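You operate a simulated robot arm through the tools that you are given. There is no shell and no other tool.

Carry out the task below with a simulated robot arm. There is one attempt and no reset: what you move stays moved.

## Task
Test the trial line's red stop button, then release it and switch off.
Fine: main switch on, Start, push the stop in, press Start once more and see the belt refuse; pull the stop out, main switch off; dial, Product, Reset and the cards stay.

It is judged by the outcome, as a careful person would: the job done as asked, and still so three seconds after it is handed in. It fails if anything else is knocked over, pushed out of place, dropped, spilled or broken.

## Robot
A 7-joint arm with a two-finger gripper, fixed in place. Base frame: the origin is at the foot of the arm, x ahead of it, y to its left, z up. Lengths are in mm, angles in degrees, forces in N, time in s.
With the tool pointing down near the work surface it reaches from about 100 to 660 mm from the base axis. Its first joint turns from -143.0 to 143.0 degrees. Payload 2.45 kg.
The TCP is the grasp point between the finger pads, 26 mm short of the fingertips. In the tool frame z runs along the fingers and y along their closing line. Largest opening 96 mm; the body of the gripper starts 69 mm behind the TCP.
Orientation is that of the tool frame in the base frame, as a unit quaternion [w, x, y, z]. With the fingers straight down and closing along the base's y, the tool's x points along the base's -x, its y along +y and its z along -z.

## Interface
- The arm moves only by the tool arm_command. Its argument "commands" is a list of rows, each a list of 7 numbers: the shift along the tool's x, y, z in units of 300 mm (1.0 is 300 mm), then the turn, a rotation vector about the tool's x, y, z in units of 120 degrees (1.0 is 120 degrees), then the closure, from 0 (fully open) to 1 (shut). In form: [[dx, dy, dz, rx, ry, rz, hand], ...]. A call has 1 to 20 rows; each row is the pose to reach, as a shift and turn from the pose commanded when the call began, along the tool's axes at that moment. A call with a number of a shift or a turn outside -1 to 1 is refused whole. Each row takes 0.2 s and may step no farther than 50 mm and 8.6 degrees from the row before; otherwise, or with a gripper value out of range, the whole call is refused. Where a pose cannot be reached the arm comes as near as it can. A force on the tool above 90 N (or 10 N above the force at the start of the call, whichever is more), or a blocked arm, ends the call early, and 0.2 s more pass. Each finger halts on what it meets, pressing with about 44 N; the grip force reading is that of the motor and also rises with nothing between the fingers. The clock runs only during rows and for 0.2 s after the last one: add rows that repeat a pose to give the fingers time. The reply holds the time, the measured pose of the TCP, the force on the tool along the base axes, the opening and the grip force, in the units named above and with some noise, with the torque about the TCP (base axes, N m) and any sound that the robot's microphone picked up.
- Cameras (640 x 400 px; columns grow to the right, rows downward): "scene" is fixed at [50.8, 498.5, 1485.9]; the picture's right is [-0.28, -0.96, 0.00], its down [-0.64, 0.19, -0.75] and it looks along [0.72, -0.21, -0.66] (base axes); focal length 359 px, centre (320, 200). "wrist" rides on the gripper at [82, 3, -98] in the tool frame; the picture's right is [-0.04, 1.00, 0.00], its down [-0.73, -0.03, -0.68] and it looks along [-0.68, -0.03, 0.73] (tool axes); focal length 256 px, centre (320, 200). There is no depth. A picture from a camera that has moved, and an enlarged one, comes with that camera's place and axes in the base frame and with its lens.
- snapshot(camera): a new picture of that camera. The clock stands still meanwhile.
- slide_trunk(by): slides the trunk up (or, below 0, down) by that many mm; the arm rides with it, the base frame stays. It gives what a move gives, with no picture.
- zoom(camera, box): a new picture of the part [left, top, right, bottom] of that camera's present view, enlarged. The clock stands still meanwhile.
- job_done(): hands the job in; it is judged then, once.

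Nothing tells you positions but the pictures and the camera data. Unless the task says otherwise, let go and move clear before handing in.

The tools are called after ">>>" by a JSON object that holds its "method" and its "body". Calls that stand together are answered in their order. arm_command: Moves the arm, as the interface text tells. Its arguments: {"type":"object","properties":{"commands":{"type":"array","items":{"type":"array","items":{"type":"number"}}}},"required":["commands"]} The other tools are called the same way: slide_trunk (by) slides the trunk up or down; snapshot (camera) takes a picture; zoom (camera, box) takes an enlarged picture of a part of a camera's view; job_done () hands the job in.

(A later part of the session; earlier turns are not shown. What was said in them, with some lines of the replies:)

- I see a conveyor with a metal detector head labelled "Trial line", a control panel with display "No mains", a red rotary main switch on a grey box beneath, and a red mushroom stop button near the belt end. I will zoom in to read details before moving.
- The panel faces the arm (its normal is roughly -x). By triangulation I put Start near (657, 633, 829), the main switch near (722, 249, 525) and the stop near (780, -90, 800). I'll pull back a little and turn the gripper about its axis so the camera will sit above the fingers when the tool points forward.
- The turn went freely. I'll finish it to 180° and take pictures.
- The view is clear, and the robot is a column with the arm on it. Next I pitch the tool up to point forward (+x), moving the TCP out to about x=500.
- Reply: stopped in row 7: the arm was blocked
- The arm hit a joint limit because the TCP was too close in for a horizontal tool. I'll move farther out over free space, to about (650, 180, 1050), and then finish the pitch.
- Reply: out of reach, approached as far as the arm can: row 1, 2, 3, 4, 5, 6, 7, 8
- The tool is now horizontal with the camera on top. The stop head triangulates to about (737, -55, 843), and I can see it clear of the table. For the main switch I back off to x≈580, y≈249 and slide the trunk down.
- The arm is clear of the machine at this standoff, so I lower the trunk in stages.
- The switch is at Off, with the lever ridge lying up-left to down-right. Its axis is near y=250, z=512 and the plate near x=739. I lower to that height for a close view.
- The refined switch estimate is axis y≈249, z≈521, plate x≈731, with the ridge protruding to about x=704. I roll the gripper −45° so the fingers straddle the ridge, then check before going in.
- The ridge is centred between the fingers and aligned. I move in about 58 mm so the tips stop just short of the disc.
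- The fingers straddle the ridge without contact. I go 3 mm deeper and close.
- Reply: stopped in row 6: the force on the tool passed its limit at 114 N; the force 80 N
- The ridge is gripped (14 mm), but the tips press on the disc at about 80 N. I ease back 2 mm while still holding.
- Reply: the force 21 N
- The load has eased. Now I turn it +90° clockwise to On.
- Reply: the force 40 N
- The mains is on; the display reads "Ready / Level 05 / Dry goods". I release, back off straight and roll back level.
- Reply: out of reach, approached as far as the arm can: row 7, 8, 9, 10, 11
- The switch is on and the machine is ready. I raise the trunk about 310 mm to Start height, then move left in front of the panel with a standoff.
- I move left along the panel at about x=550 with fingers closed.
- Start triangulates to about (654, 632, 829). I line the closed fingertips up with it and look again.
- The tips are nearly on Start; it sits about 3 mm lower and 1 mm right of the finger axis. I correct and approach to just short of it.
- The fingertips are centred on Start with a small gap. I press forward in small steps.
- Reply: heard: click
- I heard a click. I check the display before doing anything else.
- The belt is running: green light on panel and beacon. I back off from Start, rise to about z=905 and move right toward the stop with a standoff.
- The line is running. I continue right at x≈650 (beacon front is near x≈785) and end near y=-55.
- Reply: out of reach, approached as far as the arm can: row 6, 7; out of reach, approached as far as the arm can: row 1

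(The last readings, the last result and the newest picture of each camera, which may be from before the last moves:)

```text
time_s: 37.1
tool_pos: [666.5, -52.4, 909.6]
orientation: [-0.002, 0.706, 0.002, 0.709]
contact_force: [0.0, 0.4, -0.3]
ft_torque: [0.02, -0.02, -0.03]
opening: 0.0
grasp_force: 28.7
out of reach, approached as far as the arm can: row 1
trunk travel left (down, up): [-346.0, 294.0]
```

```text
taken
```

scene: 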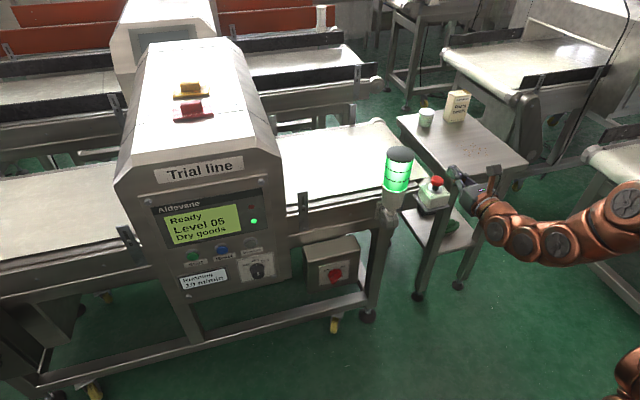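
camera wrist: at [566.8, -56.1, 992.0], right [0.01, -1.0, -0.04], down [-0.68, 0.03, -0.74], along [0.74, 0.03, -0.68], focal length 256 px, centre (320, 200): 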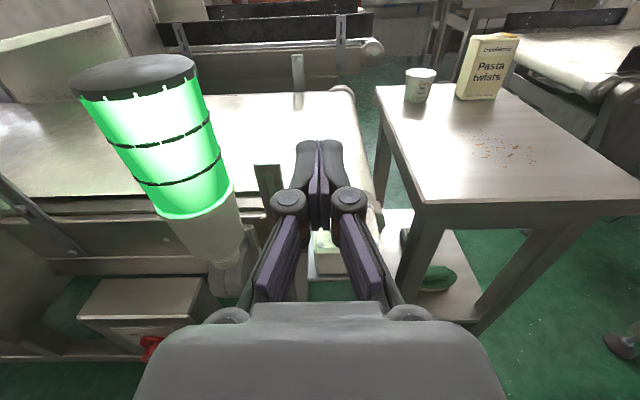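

The stop is hidden behind the closed fingers in the wrist view. I open them to look between and pin down the head.

>>> {"method": "arm_command", "body": {"commands": [[0, 0, 0, 0, 0, 0, 0.5], [0, 0, 0, 0, 0, 0, 0.2], [0, 0, 0, 0, 0, 0, 0.2], [0, 0, 0, 0, 0, 0, 0.2], [0, 0, 0, 0, 0, 0, 0.2]]}}

>>> {"method": "zoom", "body": {"camera": "wrist", "box": [220, 160, 420, 320]}}

>>> {"method": "zoom", "body": {"camera": "scene", "box": [400, 150, 480, 210]}}

```text
time_s: 38.3
tool_pos: [665.4, -53.1, 909.8]
orientation: [-0.002, 0.705, 0.002, 0.709]
contact_force: [1.1, 0.3, -0.6]
ft_torque: [0.02, 0.0, 0.01]
opening: 76.7
grasp_force: 0.0
trunk travel left (down, up): [-346.0, 294.0]
```

```text
2.50 times, centred on (320, 240) of wrist
camera zoom: at [566.8, -56.0, 992.2], right [0.01, -1.0, -0.04], down [-0.68, 0.03, -0.74], along [0.74, 0.03, -0.68], focal length 640 px, centre (320, 100)
```

zoom: 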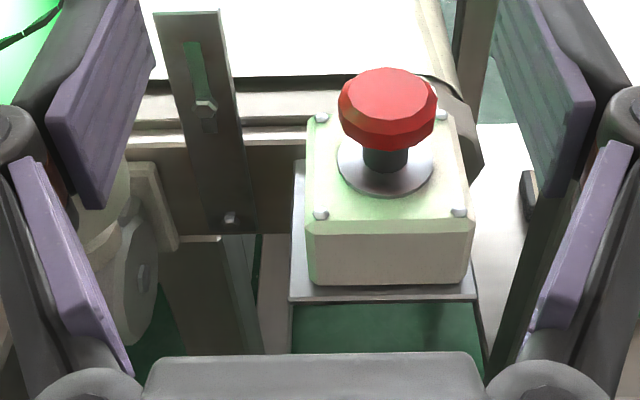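

```text
6.67 times, centred on (440, 180) of scene
camera zoom: at [50.8, 498.5, 1485.9], right [-0.28, -0.96, 0.0], down [-0.64, 0.19, -0.75], along [0.72, -0.21, -0.66], focal length 2391 px, centre (-480, 333)
```

zoom: 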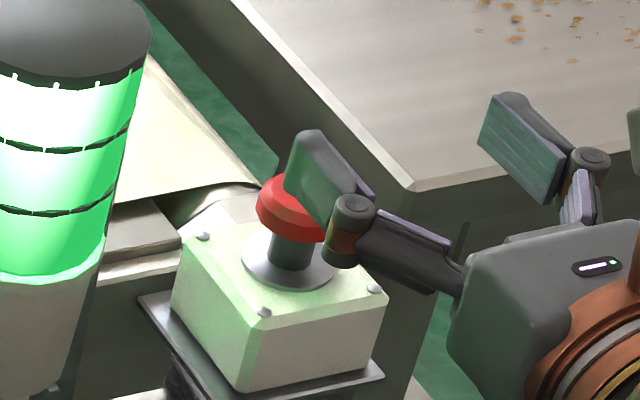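

I now have a better fix on the stop head: about (754, -75, 818), top near z=824, 40 mm across. The beacon stands near (760, 79). I close the fingers and place them above the head.

>>> {"method": "arm_command", "body": {"commands": [[0, 0.04, 0, 0, 0, 0, 0.5], [0, 0.073, 0, 0, 0, 0, 0.8], [0, 0.073, 0, 0, 0, 0, 1], [0, 0.073, 0.06, 0, 0, 0, 1], [-0.04, 0.073, 0.13, 0, 0, 0, 1], [-0.08, 0.073, 0.2, 0, 0, 0, 1], [-0.12, 0.073, 0.267, 0, 0, 0, 1]]}}

>>> {"method": "zoom", "body": {"camera": "scene", "box": [390, 130, 490, 210]}}

>>> {"method": "snapshot", "body": {"camera": "wrist"}}

```text
time_s: 39.9
tool_pos: [744.6, -74.4, 875.3]
orientation: [-0.002, 0.706, 0.002, 0.709]
contact_force: [-0.9, -0.4, 0.8]
ft_torque: [0.0, 0.0, 0.01]
opening: 0.0
grasp_force: 28.6
trunk travel left (down, up): [-346.0, 294.0]
```

```text
5.00 times, centred on (440, 170) of scene
camera zoom: at [50.8, 498.5, 1485.9], right [-0.28, -0.96, 0.0], down [-0.64, 0.19, -0.75], along [0.72, -0.21, -0.66], focal length 1793 px, centre (-280, 350)
```

zoom: 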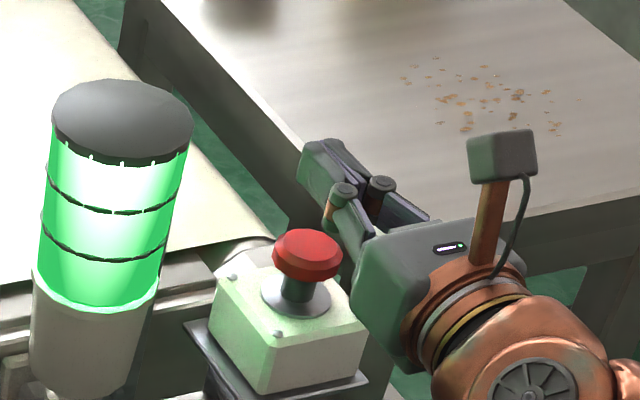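

```text
taken
camera wrist: at [647.8, -77.7, 956.9], right [0.01, -1.0, -0.04], down [-0.68, 0.03, -0.74], along [0.74, 0.03, -0.68], focal length 256 px, centre (320, 200)
```

wrist: 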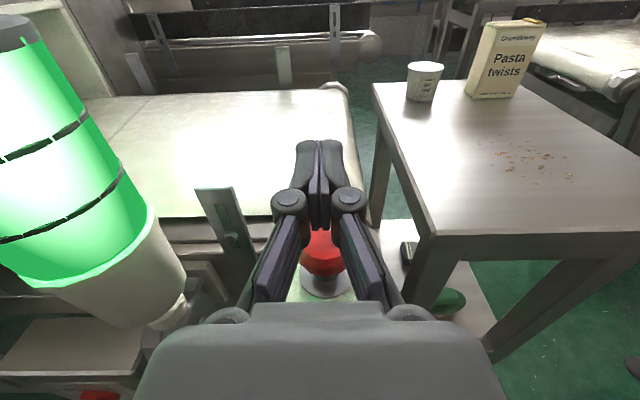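

The fingers are directly over the head. I lower to just above it and then press in small steps.

>>> {"method": "arm_command", "body": {"commands": [[-0.05, 0, 0.015, 0, 0, 0, 1], [-0.1, 0, 0.015, 0, 0, 0, 1], [-0.11, 0, 0.015, 0, 0, 0, 1], [-0.12, 0, 0.015, 0, 0, 0, 1]]}}

>>> {"method": "zoom", "body": {"camera": "scene", "box": [400, 150, 480, 210]}}

```text
time_s: 40.9
tool_pos: [750.2, -74.1, 839.2]
orientation: [-0.002, 0.705, 0.002, 0.709]
contact_force: [-0.1, 0.3, 0.9]
ft_torque: [0.05, 0.01, 0.03]
opening: 0.1
grasp_force: 28.4
trunk travel left (down, up): [-346.0, 294.0]
```

```text
6.67 times, centred on (440, 180) of scene
camera zoom: at [50.8, 498.5, 1485.9], right [-0.28, -0.96, 0.0], down [-0.64, 0.19, -0.75], along [0.72, -0.21, -0.66], focal length 2391 px, centre (-480, 333)
```

zoom: 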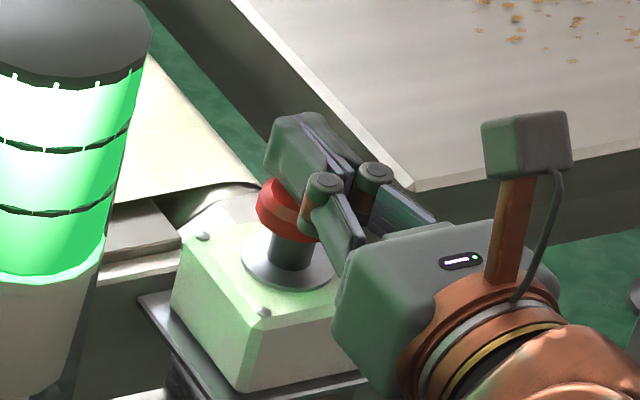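

Nearly touching. I shift forward 5 mm so the flat of the fingers is centred, then press down.

>>> {"method": "arm_command", "body": {"commands": [[0, 0, 0.017, 0, 0, 0, 1], [-0.008, 0, 0.017, 0, 0, 0, 1], [-0.016, 0, 0.017, 0, 0, 0, 1], [-0.024, 0, 0.017, 0, 0, 0, 1]]}}

```text
time_s: 41.9
tool_pos: [757.3, -73.9, 832.1]
orientation: [-0.002, 0.706, 0.002, 0.709]
contact_force: [-0.1, 0.6, 2.1]
ft_torque: [-0.03, 0.02, -0.02]
opening: 6.0
grasp_force: 28.6
trunk travel left (down, up): [-346.0, 294.0]
```

>>> {"method": "arm_command", "body": {"commands": [[-0.008, 0, 0, 0, 0, 0, 1], [-0.016, 0, 0, 0, 0, 0, 1], [-0.024, 0, 0, 0, 0, 0, 1]]}}

>>> {"method": "snapshot", "body": {"camera": "scene"}}

```text
time_s: 42.7
tool_pos: [756.5, -74.6, 827.7]
orientation: [-0.002, 0.704, 0.002, 0.71]
contact_force: [7.1, 0.3, 18.4]
ft_torque: [-0.02, 0.28, 0.04]
opening: 6.1
grasp_force: 28.5
trunk travel left (down, up): [-346.0, 294.0]
```

```text
taken
```

scene: 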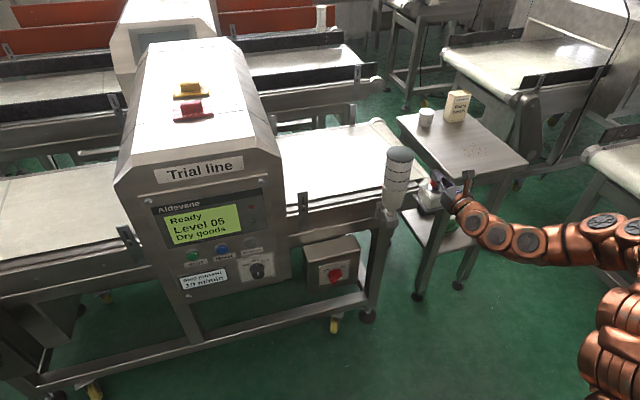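

The belt stopped and the beacon went out. I press a little further to be sure it latches, then lift off and check.

>>> {"method": "arm_command", "body": {"commands": [[-0.008, 0, 0, 0, 0, 0, 1], [-0.014, 0, 0, 0, 0, 0, 1]]}}

```text
time_s: 43.3
tool_pos: [754.9, -74.8, 824.7]
orientation: [0.0, 0.703, 0.001, 0.711]
contact_force: [20.8, -0.1, 49.8]
ft_torque: [0.02, 0.57, -0.02]
opening: 5.9
grasp_force: 28.2
trunk travel left (down, up): [-346.0, 294.0]
```

It has bottomed out at about 50 N. I lift clear and retreat to check that it holds.

>>> {"method": "arm_command", "body": {"commands": [[0.03, 0, 0, 0, 0, 0, 1], [0.13, 0, 0, 0, 0, 0, 1], [0.25, 0, -0.06, 0, 0, 0, 1], [0.27, 0, -0.2, 0, 0, 0, 1], [0.27, 0, -0.28, 0, 0, 0, 0.7], [0.27, 0, -0.28, 0, 0, 0, 0.3], [0.27, 0, -0.28, 0, 0, 0, 0.2], [0.27, 0, -0.28, 0, 0, 0, 0.2], [0.27, 0, -0.28, 0, 0, 0, 0.2]]}}

>>> {"method": "zoom", "body": {"camera": "wrist", "box": [220, 160, 420, 320]}}

>>> {"method": "zoom", "body": {"camera": "scene", "box": [140, 180, 300, 300]}}

>>> {"method": "zoom", "body": {"camera": "scene", "box": [370, 130, 490, 220]}}

```text
time_s: 45.3
tool_pos: [672.4, -73.4, 899.3]
orientation: [-0.002, 0.706, 0.002, 0.708]
contact_force: [-0.1, -0.6, -0.1]
ft_torque: [-0.01, -0.04, -0.03]
opening: 76.5
grasp_force: 0.1
trunk travel left (down, up): [-346.0, 294.0]
```

```text
2.50 times, centred on (320, 240) of wrist
camera zoom: at [574.1, -77.6, 982.3], right [0.01, -1.0, -0.04], down [-0.68, 0.03, -0.74], along [0.74, 0.03, -0.68], focal length 640 px, centre (320, 100)
```

zoom: 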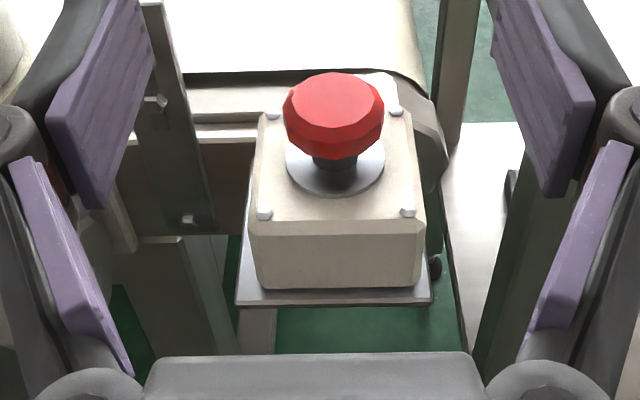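

```text
3.33 times, centred on (220, 240) of scene
camera zoom: at [50.8, 498.5, 1485.9], right [-0.28, -0.96, 0.0], down [-0.64, 0.19, -0.75], along [0.72, -0.21, -0.66], focal length 1196 px, centre (653, 67)
```

zoom: 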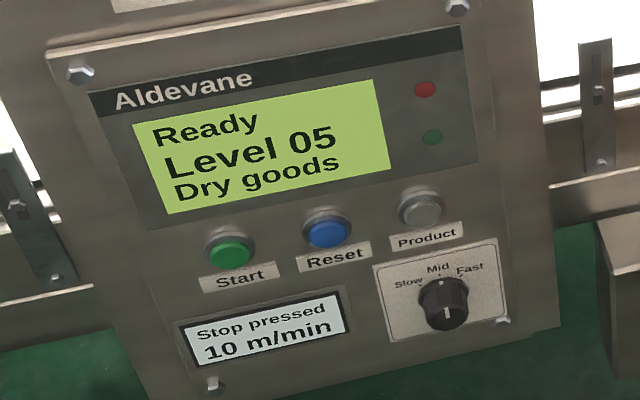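

```text
4.44 times, centred on (430, 175) of scene
camera zoom: at [50.8, 498.5, 1485.9], right [-0.28, -0.96, 0.0], down [-0.64, 0.19, -0.75], along [0.72, -0.21, -0.66], focal length 1594 px, centre (-169, 311)
```

zoom: 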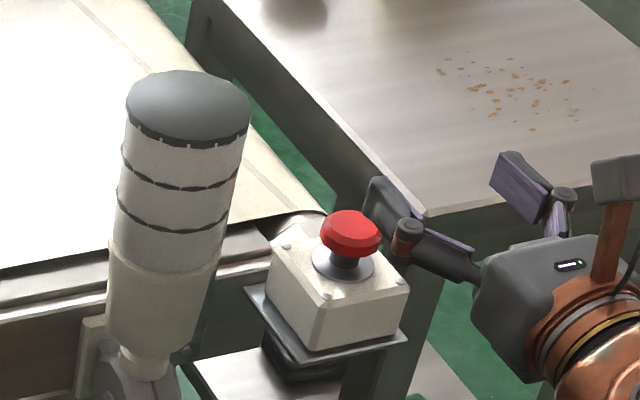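

The stop is latched: "Stop pressed". I go back to Start along the path I came by, with fingers closed.

>>> {"method": "arm_command", "body": {"commands": [[0, 0, -0.02, 0, 0, 0, 0.6], [0, -0.13, -0.03, 0, 0, 0, 1], [0, -0.26, -0.03, 0, 0, 0, 1], [0, -0.4, -0.03, 0, 0, 0, 1], [0, -0.55, -0.03, 0, 0, 0, 1], [0, -0.7, -0.05, 0, 0, 0, 1], [0, -0.85, -0.07, 0, 0, 0, 1], [0, -1.0, -0.1, 0, 0, 0, 1]]}}

>>> {"method": "arm_command", "body": {"commands": [[0, -0.12, -0.09, 0, 0, 0, 1], [0, -0.24, -0.18, 0, 0, 0, 1], [-0.02, -0.36, -0.27, 0, 0, 0, 1], [-0.05, -0.49, -0.31, 0, 0, 0, 1], [-0.1, -0.63, -0.31, 0, 0, 0, 1], [-0.14, -0.77, -0.31, 0, 0, 0, 1], [-0.19, -0.91, -0.31, 0, 0, 0, 1], [-0.21, -1.0, -0.31, 0, 0, 0, 1]]}}

>>> {"method": "snapshot", "body": {"camera": "scene"}}

```text
time_s: 47.1
tool_pos: [641.9, 226.4, 900.6]
orientation: [-0.001, 0.706, 0.001, 0.708]
contact_force: [-0.4, -0.6, 0.1]
ft_torque: [0.0, -0.01, 0.04]
opening: 0.0
grasp_force: 28.1
out of reach, approached as far as the arm can: row 2, 3, 4
trunk travel left (down, up): [-346.0, 294.0]
```

```text
time_s: 48.9
tool_pos: [546.8, 525.8, 836.6]
orientation: [-0.003, 0.706, 0.002, 0.708]
contact_force: [0.3, -0.6, -0.1]
ft_torque: [0.05, 0.01, 0.04]
opening: 0.3
grasp_force: 28.6
trunk travel left (down, up): [-346.0, 294.0]
```

```text
taken
```

scene: 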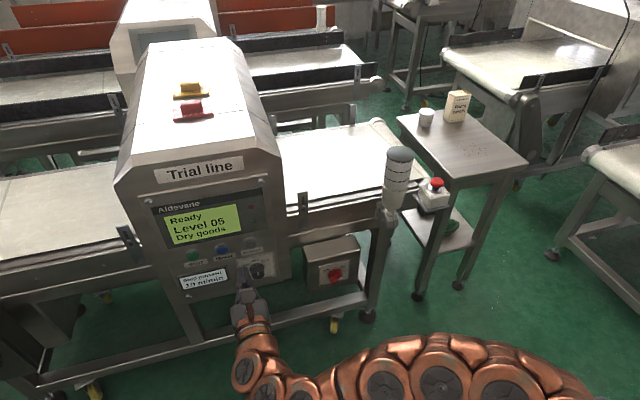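

I align with Start at (y 633.5, z 825) and approach to just short of contact.

>>> {"method": "arm_command", "body": {"commands": [[-0.01, -0.13, 0, 0, 0, 0, 1], [-0.03, -0.26, 0, 0, 0, 0, 1], [-0.04, -0.359, 0.02, 0, 0, 0, 1], [-0.04, -0.359, 0.12, 0, 0, 0, 1], [-0.04, -0.359, 0.2, 0, 0, 0, 1], [-0.04, -0.359, 0.24, 0, 0, 0, 1]]}}

>>> {"method": "zoom", "body": {"camera": "wrist", "box": [220, 60, 420, 220]}}

```text
time_s: 50.3
tool_pos: [616.2, 634.8, 825.1]
orientation: [-0.002, 0.706, 0.003, 0.708]
contact_force: [-0.1, -0.4, 0.0]
ft_torque: [0.02, 0.01, 0.03]
opening: 0.0
grasp_force: 28.2
trunk travel left (down, up): [-346.0, 294.0]
```

```text
2.50 times, centred on (320, 140) of wrist
camera zoom: at [518.4, 630.6, 906.8], right [0.01, -1.0, -0.04], down [-0.68, 0.02, -0.74], along [0.74, 0.03, -0.68], focal length 640 px, centre (320, 350)
```

zoom: 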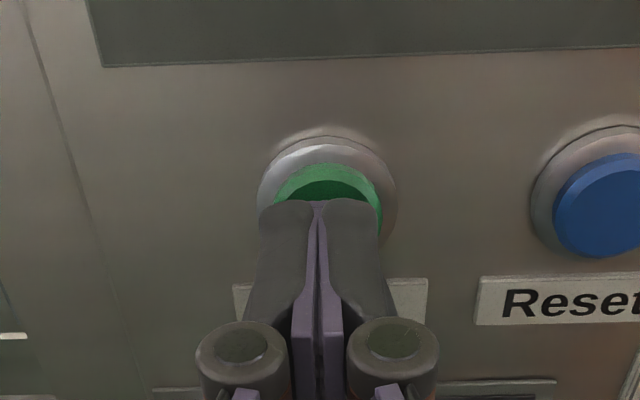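

Aligned. I press Start again to the same depth.

>>> {"method": "arm_command", "body": {"commands": [[0, 0.004, 0.015, 0, 0, 0, 1], [0, 0.004, 0.028, 0, 0, 0, 1], [0, 0.004, 0.035, 0, 0, 0, 1], [0, 0.004, 0.041, 0, 0, 0, 1]]}}

>>> {"method": "snapshot", "body": {"camera": "scene"}}

>>> {"method": "zoom", "body": {"camera": "scene", "box": [140, 180, 300, 300]}}

```text
time_s: 51.3
tool_pos: [629.7, 632.1, 825.4]
orientation: [-0.001, 0.706, 0.001, 0.708]
contact_force: [-2.4, 0.6, -1.1]
ft_torque: [-0.01, 0.02, 0.01]
opening: 6.0
grasp_force: 28.6
trunk travel left (down, up): [-346.0, 294.0]
heard: click
```

```text
taken
```

scene: 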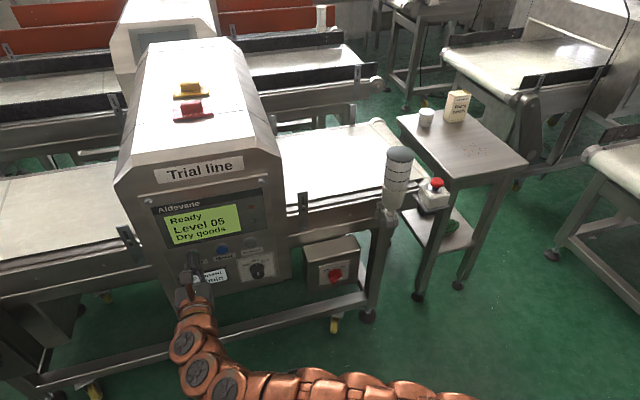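

```text
3.33 times, centred on (220, 240) of scene
camera zoom: at [50.8, 498.5, 1485.9], right [-0.28, -0.96, 0.0], down [-0.64, 0.19, -0.75], along [0.72, -0.21, -0.66], focal length 1196 px, centre (653, 67)
```

zoom: 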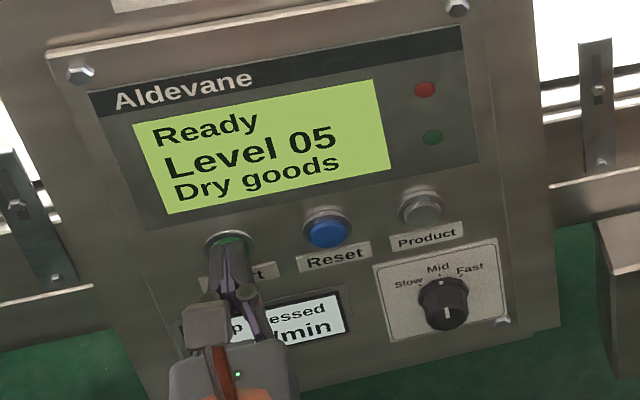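

Start clicked, but the belt stays still, the beacon is dark and the display still says "Stop pressed": it refuses. I retreat and return to the stop by the same path.

>>> {"method": "arm_command", "body": {"commands": [[0, 0, -0.03, 0, 0, 0, 1], [0, 0, -0.13, 0, 0, 0, 1], [0, 0, -0.25, 0, 0, 0, 1], [0.06, 0.12, -0.25, 0, 0, 0, 1], [0.12, 0.25, -0.25, 0, 0, 0, 1], [0.18, 0.39, -0.25, 0, 0, 0, 1], [0.23, 0.54, -0.25, 0, 0, 0, 1], [0.27, 0.69, -0.25, 0, 0, 0, 1], [0.27, 0.84, -0.22, 0, 0, 0, 1], [0.27, 0.99, -0.18, 0, 0, 0, 1]]}}

>>> {"method": "snapshot", "body": {"camera": "scene"}}

>>> {"method": "zoom", "body": {"camera": "scene", "box": [140, 180, 300, 300]}}

```text
time_s: 53.5
tool_pos: [577.5, 334.8, 906.1]
orientation: [-0.003, 0.706, 0.002, 0.709]
contact_force: [-0.8, 0.1, 0.7]
ft_torque: [-0.01, 0.0, -0.03]
opening: 0.0
grasp_force: 29.0
trunk travel left (down, up): [-346.0, 294.0]
```

```text
taken
```

scene: 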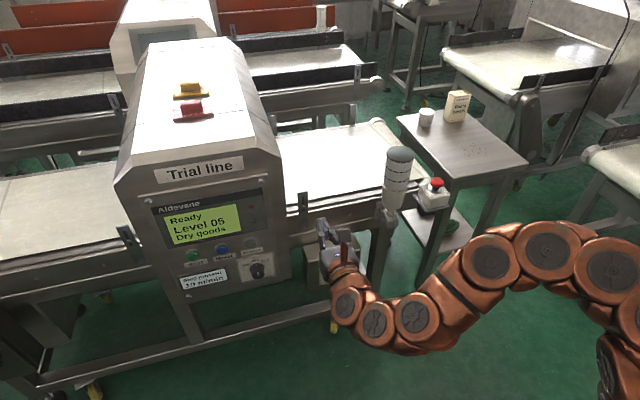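

```text
3.33 times, centred on (220, 240) of scene
camera zoom: at [50.8, 498.5, 1485.9], right [-0.28, -0.96, 0.0], down [-0.64, 0.19, -0.75], along [0.72, -0.21, -0.66], focal length 1196 px, centre (653, 67)
```

zoom: 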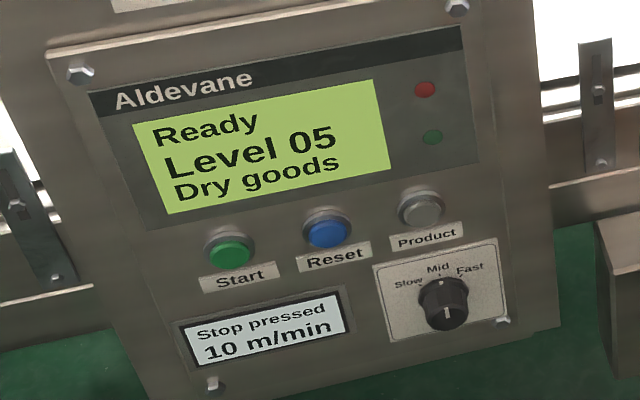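

The belt refused. Now I return to the stop, ending at y≈-74 with fingers opened once past the beacon.

>>> {"method": "arm_command", "body": {"commands": [[0, 0.1, 0.09, 0, 0, 0, 1], [0, 0.22, 0.18, 0, 0, 0, 1], [0, 0.36, 0.23, 0, 0, 0, 1], [0, 0.51, 0.25, 0, 0, 0, 1], [0, 0.66, 0.25, 0, 0, 0, 1], [0, 0.81, 0.26, 0, 0, 0, 1], [0, 0.96, 0.28, 0, 0, 0, 1]]}}

>>> {"method": "arm_command", "body": {"commands": [[0, 0.14, 0, 0, 0, 0, 1], [0, 0.28, 0, 0, 0, 0, 1], [0, 0.413, 0, 0, 0, 0, 0.8], [0, 0.413, 0, 0, 0, 0, 0.5], [0, 0.413, 0, 0, 0, 0, 0.3], [0, 0.413, 0, 0, 0, 0, 0.3], [0, 0.413, 0, 0, 0, 0, 0.3]]}}

>>> {"method": "zoom", "body": {"camera": "wrist", "box": [220, 160, 420, 320]}}

>>> {"method": "zoom", "body": {"camera": "scene", "box": [400, 150, 480, 210]}}

```text
time_s: 55.1
tool_pos: [665.8, 45.4, 906.5]
orientation: [-0.008, 0.707, -0.006, 0.707]
contact_force: [0.4, 0.9, 1.1]
ft_torque: [-0.04, 0.08, -0.09]
opening: 0.0
grasp_force: 29.3
trunk travel left (down, up): [-346.0, 294.0]
```

```text
time_s: 56.7
tool_pos: [663.4, -76.2, 906.6]
orientation: [-0.002, 0.706, 0.002, 0.708]
contact_force: [0.2, -0.6, 0.2]
ft_torque: [0.04, -0.01, 0.02]
opening: 67.3
grasp_force: 0.0
out of reach, approached as far as the arm can: row 1
trunk travel left (down, up): [-346.0, 294.0]
```

```text
2.50 times, centred on (320, 240) of wrist
camera zoom: at [565.6, -80.1, 989.5], right [0.01, -1.0, -0.04], down [-0.68, 0.03, -0.74], along [0.74, 0.03, -0.68], focal length 640 px, centre (320, 100)
```

zoom: 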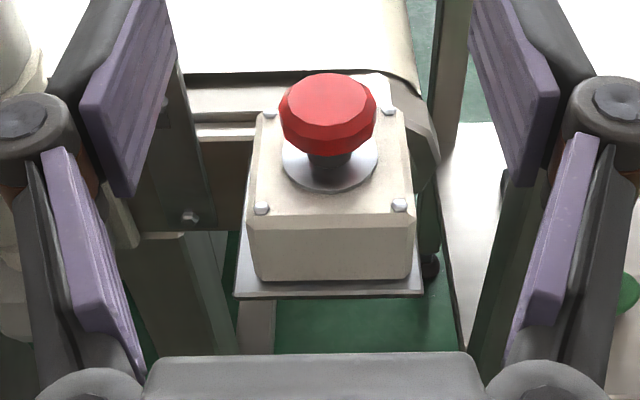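

```text
6.67 times, centred on (440, 180) of scene
camera zoom: at [50.8, 498.5, 1485.9], right [-0.28, -0.96, 0.0], down [-0.64, 0.19, -0.75], along [0.72, -0.21, -0.66], focal length 2391 px, centre (-480, 333)
```

zoom: 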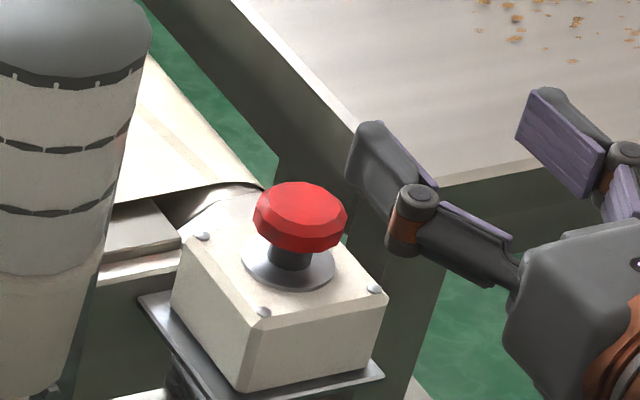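

The stop head is now down at about (755, -75, 806). I come in over it with open fingers straddling, then go down around the head.

>>> {"method": "arm_command", "body": {"commands": [[0, -0.003, 0.1, 0, 0, 0, 0.3], [0, -0.003, 0.2, 0, 0, 0, 0.3], [0, -0.003, 0.303, 0, 0, 0, 0.3], [-0.1, -0.003, 0.303, 0, 0, 0, 0.3], [-0.2, -0.003, 0.303, 0, 0, 0, 0.3], [-0.28, -0.003, 0.303, 0, 0, 0, 0.3]]}}

>>> {"method": "snapshot", "body": {"camera": "wrist"}}

>>> {"method": "zoom", "body": {"camera": "scene", "box": [400, 150, 480, 210]}}

```text
time_s: 58.1
tool_pos: [754.9, -74.9, 824.2]
orientation: [-0.002, 0.706, 0.002, 0.708]
contact_force: [-1.0, 0.6, -0.3]
ft_torque: [-0.01, -0.02, 0.01]
opening: 67.1
grasp_force: 0.0
trunk travel left (down, up): [-346.0, 294.0]
```

```text
taken
camera wrist: at [655.9, -78.4, 905.0], right [0.01, -1.0, -0.04], down [-0.68, 0.03, -0.74], along [0.74, 0.03, -0.68], focal length 256 px, centre (320, 200)
```

wrist: 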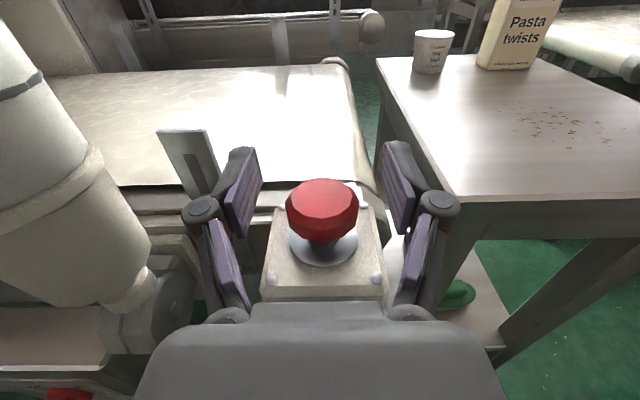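

```text
6.67 times, centred on (440, 180) of scene
camera zoom: at [50.8, 498.5, 1485.9], right [-0.28, -0.96, 0.0], down [-0.64, 0.19, -0.75], along [0.72, -0.21, -0.66], focal length 2391 px, centre (-480, 333)
```

zoom: 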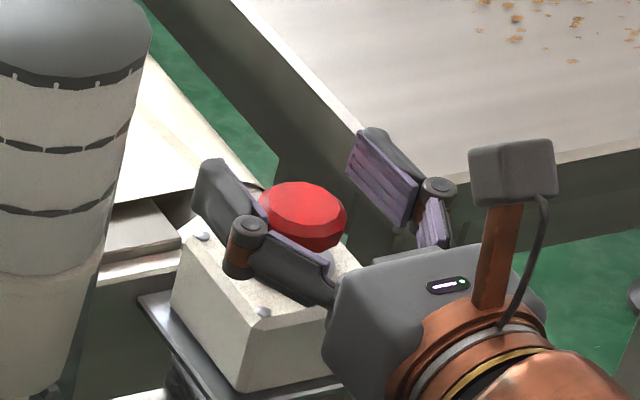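

Straddling is correct, with the head centred fore and aft and about 17 mm below the pad line. I go down 17 mm and close on it.

>>> {"method": "arm_command", "body": {"commands": [[-0.03, 0, 0, 0, 0, 0, 0.3], [-0.057, 0, 0, 0, 0, 0, 0.3], [-0.057, 0, 0, 0, 0, 0, 0.5], [-0.057, 0, 0, 0, 0, 0, 0.7], [-0.057, 0, 0, 0, 0, 0, 1], [-0.057, 0, 0, 0, 0, 0, 1], [-0.057, 0, 0, 0, 0, 0, 1]]}}

>>> {"method": "snapshot", "body": {"camera": "wrist"}}

>>> {"method": "zoom", "body": {"camera": "scene", "box": [400, 150, 480, 210]}}

```text
time_s: 59.7
tool_pos: [754.0, -77.0, 806.6]
orientation: [-0.001, 0.706, 0.001, 0.708]
contact_force: [-2.8, -2.7, -0.8]
ft_torque: [0.01, 0.01, -0.01]
opening: 37.5
grasp_force: 45.2
trunk travel left (down, up): [-346.0, 294.0]
```

```text
taken
camera wrist: at [655.8, -78.8, 887.3], right [0.0, -1.0, -0.04], down [-0.68, 0.03, -0.74], along [0.74, 0.03, -0.68], focal length 256 px, centre (320, 200)
```

wrist: 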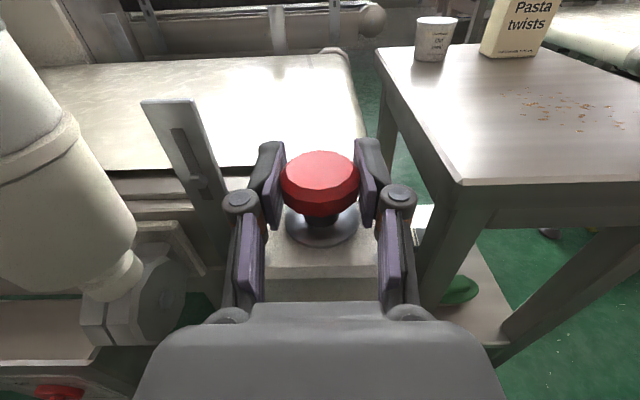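

```text
6.67 times, centred on (440, 180) of scene
camera zoom: at [50.8, 498.5, 1485.9], right [-0.28, -0.96, 0.0], down [-0.64, 0.19, -0.75], along [0.72, -0.21, -0.66], focal length 2391 px, centre (-480, 333)
```

zoom: 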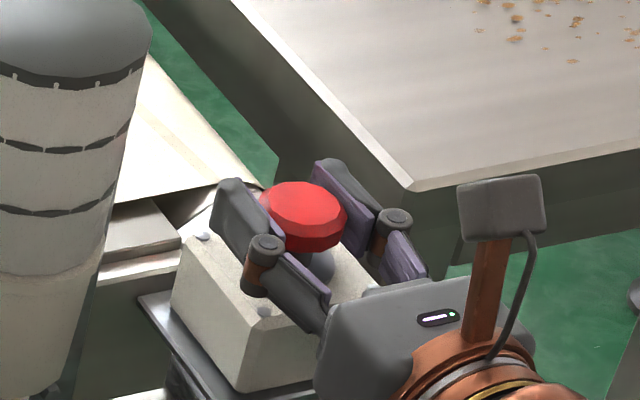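

Head gripped at 37.5 mm. I pull straight up in small steps.

>>> {"method": "arm_command", "body": {"commands": [[0.008, 0, 0, 0, 0, 0, 1], [0.016, 0, 0, 0, 0, 0, 1], [0.024, 0, 0, 0, 0, 0, 1]]}}

>>> {"method": "zoom", "body": {"camera": "scene", "box": [140, 180, 300, 300]}}

>>> {"method": "zoom", "body": {"camera": "scene", "box": [400, 150, 480, 210]}}

```text
time_s: 60.5
tool_pos: [753.9, -75.1, 812.1]
orientation: [-0.002, 0.707, 0.001, 0.707]
contact_force: [-10.1, -1.3, -11.3]
ft_torque: [-0.03, -0.49, -0.01]
opening: 37.9
grasp_force: 45.1
trunk travel left (down, up): [-346.0, 294.0]
```

```text
3.33 times, centred on (220, 240) of scene
camera zoom: at [50.8, 498.5, 1485.9], right [-0.28, -0.96, 0.0], down [-0.64, 0.19, -0.75], along [0.72, -0.21, -0.66], focal length 1196 px, centre (653, 67)
```

zoom: 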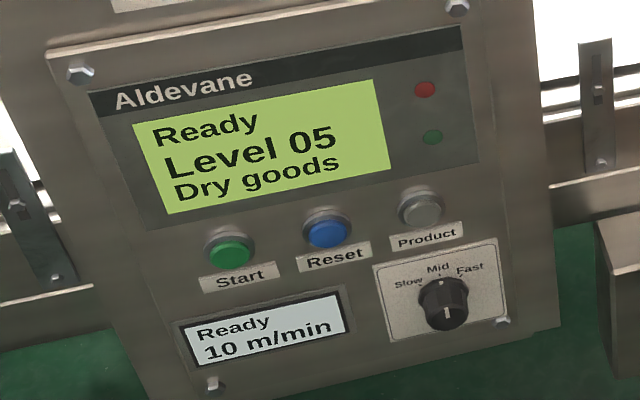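

```text
6.67 times, centred on (440, 180) of scene
camera zoom: at [50.8, 498.5, 1485.9], right [-0.28, -0.96, 0.0], down [-0.64, 0.19, -0.75], along [0.72, -0.21, -0.66], focal length 2391 px, centre (-480, 333)
```

zoom: 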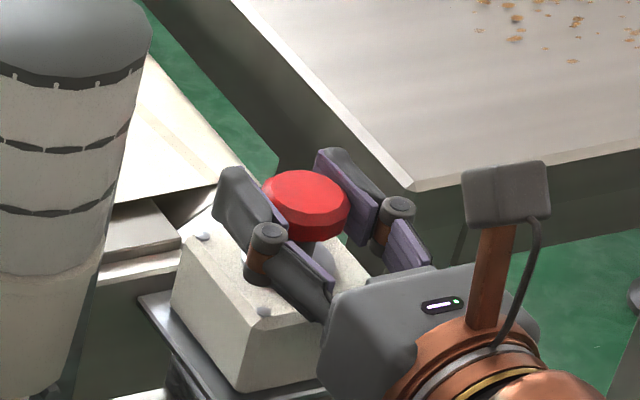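

The stop has released; the display is back to "Ready". I lift another 2 mm so it is fully out, then let go.

>>> {"method": "arm_command", "body": {"commands": [[0.007, 0, 0, 0, 0, 0, 1], [0.009, 0, 0, 0, 0, 0, 1]]}}

```text
time_s: 61.1
tool_pos: [754.9, -75.5, 812.9]
orientation: [-0.002, 0.707, 0.001, 0.707]
contact_force: [-14.7, -1.1, -27.8]
ft_torque: [-0.02, 0.1, -0.02]
opening: 37.6
grasp_force: 45.6
trunk travel left (down, up): [-346.0, 294.0]
```

It is at its upper stop. I open, rise clear and back off.

>>> {"method": "arm_command", "body": {"commands": [[0.003, 0, 0, 0, 0, 0, 0.6], [0.003, 0, 0, 0, 0, 0, 0.3], [0.003, 0, 0, 0, 0, 0, 0.3], [0.003, 0, 0, 0, 0, 0, 0.3], [0.003, 0, 0, 0, 0, 0, 0.3], [0.1, 0, 0, 0, 0, 0, 0.3], [0.2, 0, 0, 0, 0, 0, 0.3], [0.3, 0, -0.03, 0, 0, 0, 0.3], [0.3, 0, -0.16, 0, 0, 0, 0.3], [0.3, 0, -0.3, 0, 0, 0, 0.3]]}}

>>> {"method": "zoom", "body": {"camera": "scene", "box": [400, 150, 480, 210]}}

>>> {"method": "snapshot", "body": {"camera": "scene"}}

>>> {"method": "zoom", "body": {"camera": "wrist", "box": [220, 160, 420, 320]}}

```text
time_s: 63.3
tool_pos: [664.0, -74.6, 905.1]
orientation: [-0.002, 0.707, 0.002, 0.707]
contact_force: [-0.1, 0.1, -0.4]
ft_torque: [-0.01, 0.01, -0.02]
opening: 67.3
grasp_force: 0.1
trunk travel left (down, up): [-346.0, 294.0]
```

```text
6.67 times, centred on (440, 180) of scene
camera zoom: at [50.8, 498.5, 1485.9], right [-0.28, -0.96, 0.0], down [-0.64, 0.19, -0.75], along [0.72, -0.21, -0.66], focal length 2391 px, centre (-480, 333)
```

zoom: 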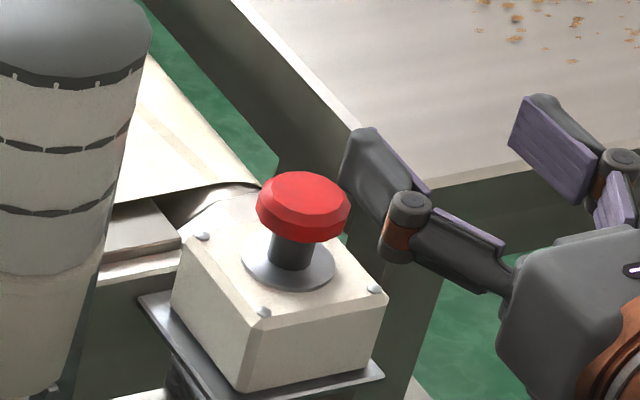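

```text
taken
```

scene: 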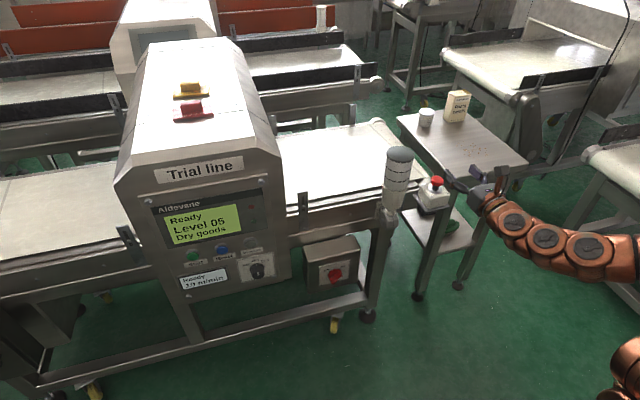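

```text
2.50 times, centred on (320, 240) of wrist
camera zoom: at [566.4, -78.5, 986.3], right [0.01, -1.0, -0.04], down [-0.68, 0.02, -0.73], along [0.74, 0.03, -0.68], focal length 640 px, centre (320, 100)
```

zoom: 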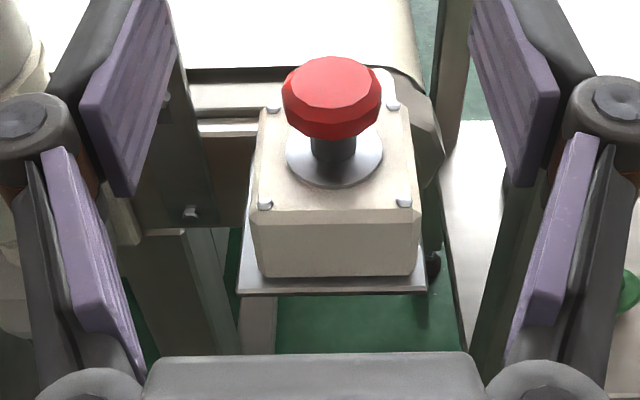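

The stop is fully out, level with its original position, and the display says Ready. Now I go back to the main switch: across in front of the beacon, then down.

>>> {"method": "arm_command", "body": {"commands": [[0, 0, 0, 0, 0, 0, 0.6], [0, 0, 0, 0, 0, 0, 0.8], [0, -0.13, -0.01, 0, 0, 0, 1], [0, -0.26, -0.01, 0, 0, 0, 1], [0, -0.4, -0.01, 0, 0, 0, 1], [0, -0.55, -0.01, 0, 0, 0, 1], [0, -0.7, -0.03, 0, 0, 0, 1], [0, -0.85, -0.05, 0, 0, 0, 1], [0, -1.0, -0.08, 0, 0, 0, 1]]}}

>>> {"method": "arm_command", "body": {"commands": [[-0.05, -0.04, -0.05, 0, 0, 0, 1], [-0.12, -0.06, -0.1, 0, 0, 0, 0.8], [-0.18, -0.078, -0.15, 0, 0, 0, 0.6], [-0.234, -0.078, -0.17, 0, 0, 0, 0.35], [-0.234, -0.078, -0.17, 0, 0, 0, 0.35]]}}

```text
time_s: 65.3
tool_pos: [637.7, 223.4, 905.6]
orientation: [-0.002, 0.706, 0.002, 0.708]
contact_force: [0.7, -0.1, 0.6]
ft_torque: [0.0, 0.01, 0.04]
opening: 0.0
grasp_force: 28.4
out of reach, approached as far as the arm can: row 3, 4, 5
trunk travel left (down, up): [-346.0, 294.0]
```

```text
time_s: 66.5
tool_pos: [587.6, 247.3, 835.4]
orientation: [-0.002, 0.705, 0.001, 0.709]
contact_force: [0.5, -0.5, -0.9]
ft_torque: [-0.01, 0.02, -0.02]
opening: 62.4
grasp_force: 0.1
trunk travel left (down, up): [-346.0, 294.0]
```

I slide the trunk down to switch height.

>>> {"method": "slide_trunk", "body": {"by": -314}}

>>> {"method": "arm_command", "body": {"commands": [[0, 0, 0.03, 0, 0, 0.063, 0.35], [0, 0, 0.06, 0, 0, 0.125, 0.35], [0, 0, 0.09, 0, 0, 0.188, 0.35], [0, 0, 0.12, 0, 0, 0.25, 0.35], [0, 0, 0.15, 0, 0, 0.313, 0.35], [0, 0, 0.16, 0, 0, 0.375, 0.35]]}}

>>> {"method": "snapshot", "body": {"camera": "wrist"}}

>>> {"method": "snapshot", "body": {"camera": "scene"}}

```text
time_s: 69.7
tool_pos: [587.4, 246.7, 520.2]
orientation: [-0.002, 0.705, 0.002, 0.709]
contact_force: [0.5, 0.7, 0.2]
ft_torque: [0.01, 0.0, 0.0]
opening: 62.4
grasp_force: 0.0
trunk travel left (down, up): [-32.0, 608.0]
```

```text
time_s: 71.1
tool_pos: [633.7, 247.8, 521.0]
orientation: [-0.275, 0.653, -0.268, 0.653]
contact_force: [-1.3, 0.6, 0.1]
ft_torque: [-0.01, 0.04, -0.05]
opening: 62.4
grasp_force: 0.1
trunk travel left (down, up): [-32.0, 608.0]
```

```text
taken
camera wrist: at [537.9, 187.4, 576.4], right [0.01, -0.68, -0.74], down [-0.68, 0.54, -0.5], along [0.73, 0.5, -0.46], focal length 256 px, centre (320, 200)
```

wrist: 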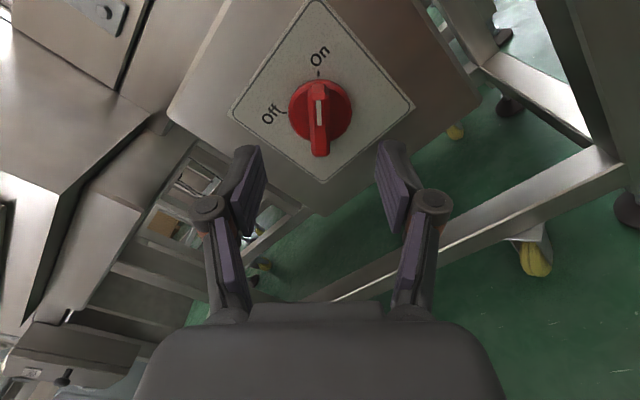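

```text
taken
```

scene: 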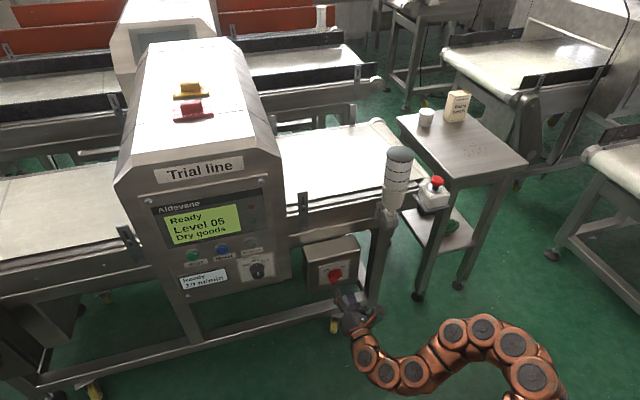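

The ridge is centred and aligned at On. I advance to x≈690 and close.

>>> {"method": "arm_command", "body": {"commands": [[0, 0, 0.07, 0, 0, 0, 0.35], [0, 0, 0.14, 0, 0, 0, 0.35], [0, 0, 0.187, 0, 0, 0, 0.35], [0, 0, 0.187, 0, 0, 0, 0.6], [0, 0, 0.187, 0, 0, 0, 0.8], [0, 0, 0.187, 0, 0, 0, 1], [0, 0, 0.187, 0, 0, 0, 1], [0, 0, 0.187, 0, 0, 0, 1]]}}

>>> {"method": "snapshot", "body": {"camera": "wrist"}}

```text
time_s: 72.9
tool_pos: [689.7, 248.8, 521.5]
orientation: [-0.273, 0.653, -0.268, 0.654]
contact_force: [7.7, 6.2, 6.0]
ft_torque: [-0.02, -0.17, 0.13]
opening: 14.0
grasp_force: 40.0
trunk travel left (down, up): [-32.0, 608.0]
```

```text
taken
camera wrist: at [593.8, 188.0, 576.5], right [0.01, -0.68, -0.73], down [-0.68, 0.54, -0.5], along [0.73, 0.5, -0.46], focal length 256 px, centre (320, 200)
```

wrist: 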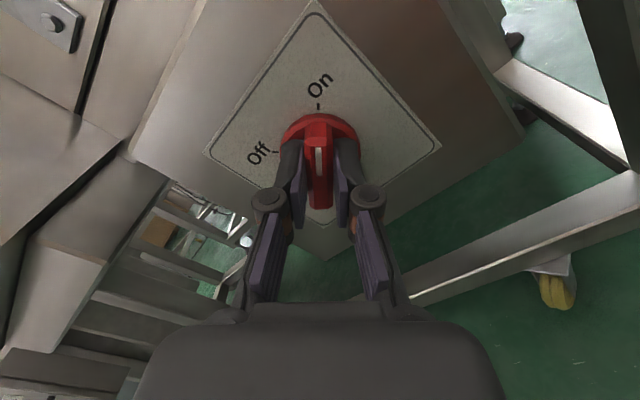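

Firm, light grip on the ridge. I turn it −90° back to Off.

>>> {"method": "arm_command", "body": {"commands": [[0, 0, 0, 0, 0, -0.0625, 1], [0, 0, 0, 0, 0, -0.125, 1], [0, 0, 0, 0, 0, -0.1875, 1], [0, 0, 0, 0, 0, -0.25, 1], [0, 0, 0, 0, 0, -0.3125, 1], [0, 0, 0, 0, 0, -0.375, 1], [0, 0, 0, 0, 0, -0.4375, 1], [0, 0, 0, 0, 0, -0.5, 1], [0, 0, 0, 0, 0, -0.5625, 1], [0, 0, 0, 0, 0, -0.625, 1], [0, 0, 0, 0, 0, -0.6875, 1], [0, 0, 0, 0, 0, -0.75, 1]]}}

>>> {"method": "snapshot", "body": {"camera": "wrist"}}

>>> {"method": "snapshot", "body": {"camera": "scene"}}

```text
time_s: 75.5
tool_pos: [690.6, 250.1, 519.6]
orientation: [0.269, 0.65, 0.274, 0.655]
contact_force: [9.9, 30.0, 4.7]
ft_torque: [0.18, -0.27, 0.89]
opening: 13.8
grasp_force: 40.5
trunk travel left (down, up): [-32.0, 608.0]
```

```text
taken
camera wrist: at [592.2, 305.0, 580.4], right [0.0, -0.73, 0.68], down [-0.67, -0.51, -0.54], along [0.74, -0.46, -0.5], focal length 256 px, centre (320, 200)
```

wrist: 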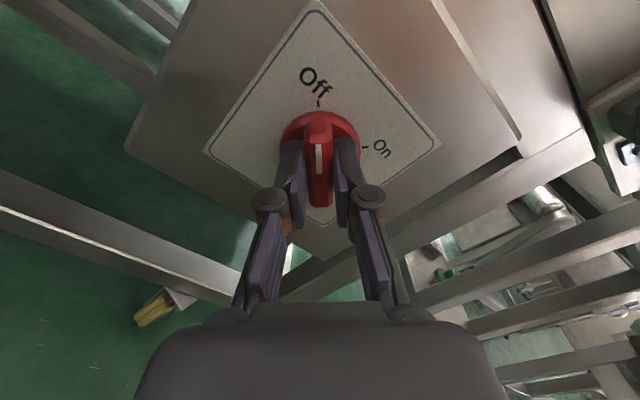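

```text
taken
```

scene: 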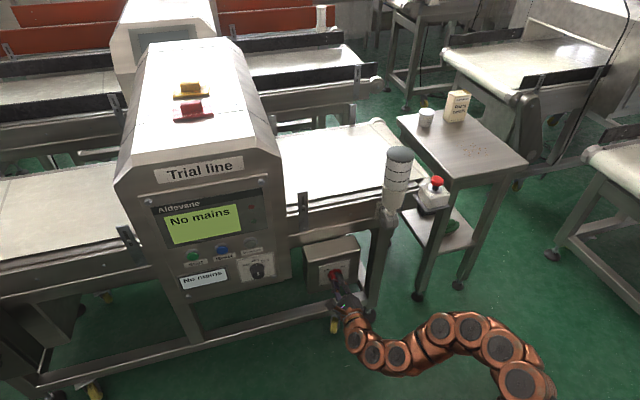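

The displays show "No mains", so it is off. I release, back off straight and roll level.

>>> {"method": "arm_command", "body": {"commands": [[0, 0, 0, 0, 0, 0, 0.6], [0, 0, 0, 0, 0, 0, 0.4], [0, 0, 0, 0, 0, 0, 0.4], [0, 0, 0, 0, 0, 0, 0.4], [0, 0, -0.1, 0, 0, 0, 0.4], [0, 0, -0.2, 0, 0, 0, 0.4], [0, 0, -0.3, 0, 0, 0, 0.4], [0, 0, -0.3, 0, 0, 0.0625, 0.4], [0, 0, -0.3, 0, 0, 0.125, 0.4], [0, 0, -0.3, 0, 0, 0.1875, 0.4], [0, 0, -0.3, 0, 0, 0.25, 0.4], [0, 0, -0.3, 0, 0, 0.3125, 0.4], [0, 0, -0.3, 0, 0, 0.375, 0.4]]}}

>>> {"method": "snapshot", "body": {"camera": "scene"}}

>>> {"method": "zoom", "body": {"camera": "scene", "box": [140, 180, 300, 300]}}

>>> {"method": "zoom", "body": {"camera": "scene", "box": [300, 230, 380, 300]}}

>>> {"method": "zoom", "body": {"camera": "scene", "box": [370, 90, 530, 250]}}

```text
time_s: 78.3
tool_pos: [600.3, 247.8, 520.8]
orientation: [-0.002, 0.706, 0.001, 0.708]
contact_force: [0.2, 0.1, 0.0]
ft_torque: [0.0, -0.02, 0.0]
opening: 57.3
grasp_force: 0.1
trunk travel left (down, up): [-32.0, 608.0]
```

```text
taken
```

scene: 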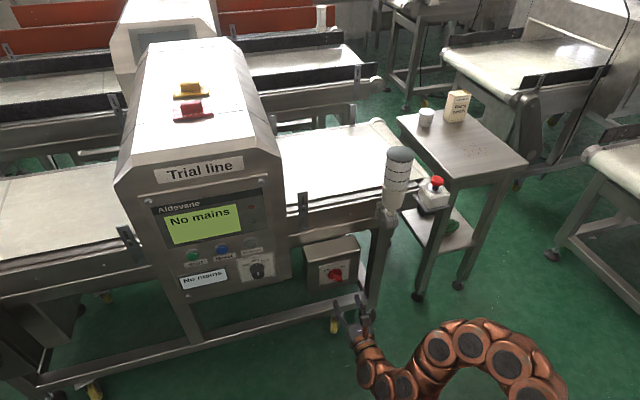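

```text
3.33 times, centred on (220, 240) of scene
camera zoom: at [50.8, 498.5, 1485.9], right [-0.28, -0.96, 0.0], down [-0.64, 0.19, -0.75], along [0.72, -0.21, -0.66], focal length 1196 px, centre (653, 67)
```

zoom: 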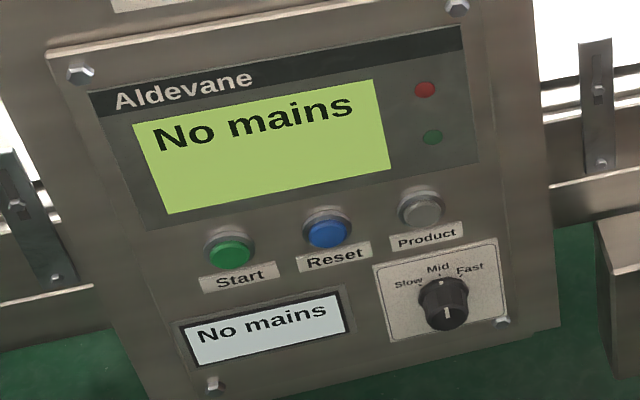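

```text
5.71 times, centred on (340, 265) of scene
camera zoom: at [50.8, 498.5, 1485.9], right [-0.28, -0.96, 0.0], down [-0.64, 0.19, -0.75], along [0.72, -0.21, -0.66], focal length 2049 px, centre (206, -171)
```

zoom: 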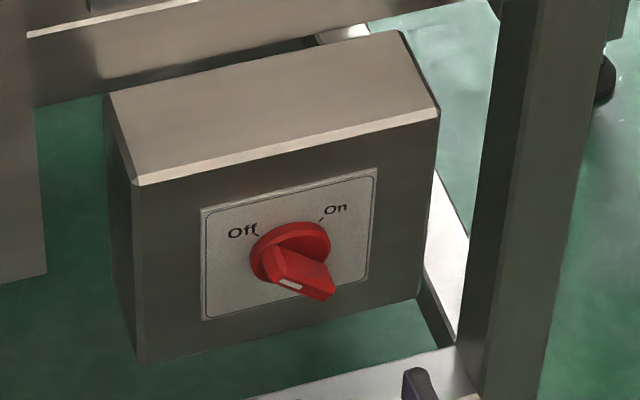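

```text
2.50 times, centred on (450, 170) of scene
camera zoom: at [50.8, 498.5, 1485.9], right [-0.28, -0.96, 0.0], down [-0.64, 0.19, -0.75], along [0.72, -0.21, -0.66], focal length 897 px, centre (-5, 275)
```

zoom: 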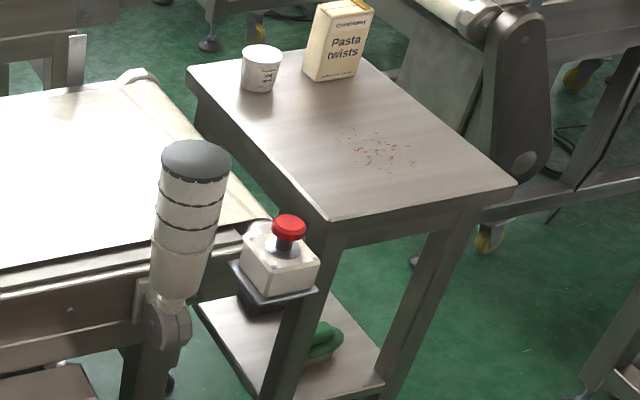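

The switch is at Off, the stop is out, and both displays read "No mains". The dial, Product, Reset and cards are as they were, and the arm is clear at about 100 mm from the switch, so I hand in.

>>> {"method": "job_done", "body": {}}

```text
The job is handed in.
```

The red stop button on the trial line passed its test, and I've handed the job in with the line switched off.

1. **Main switch on:** the display changed from "No mains" to "Ready".
2. **Start:** the belt ran, and the green lights on the panel and beacon came on.
3. **Stop pushed in:** the belt halted, the lights went out and the display read "Stop pressed". It stayed latched after I let go.
4. **Start pressed again:** the button clicked, but the belt stayed still and the display still read "Stop pressed".
5. **Stop pulled out:** it came back to its original height and the display returned to "Ready". The belt did not restart.
6. **Main switch off:** both displays read "No mains".

I didn't touch the dial, Product, Reset or the cards, and nothing else was moved. The arm has let go and is clear of the machine, about 100 mm back from the main switch.
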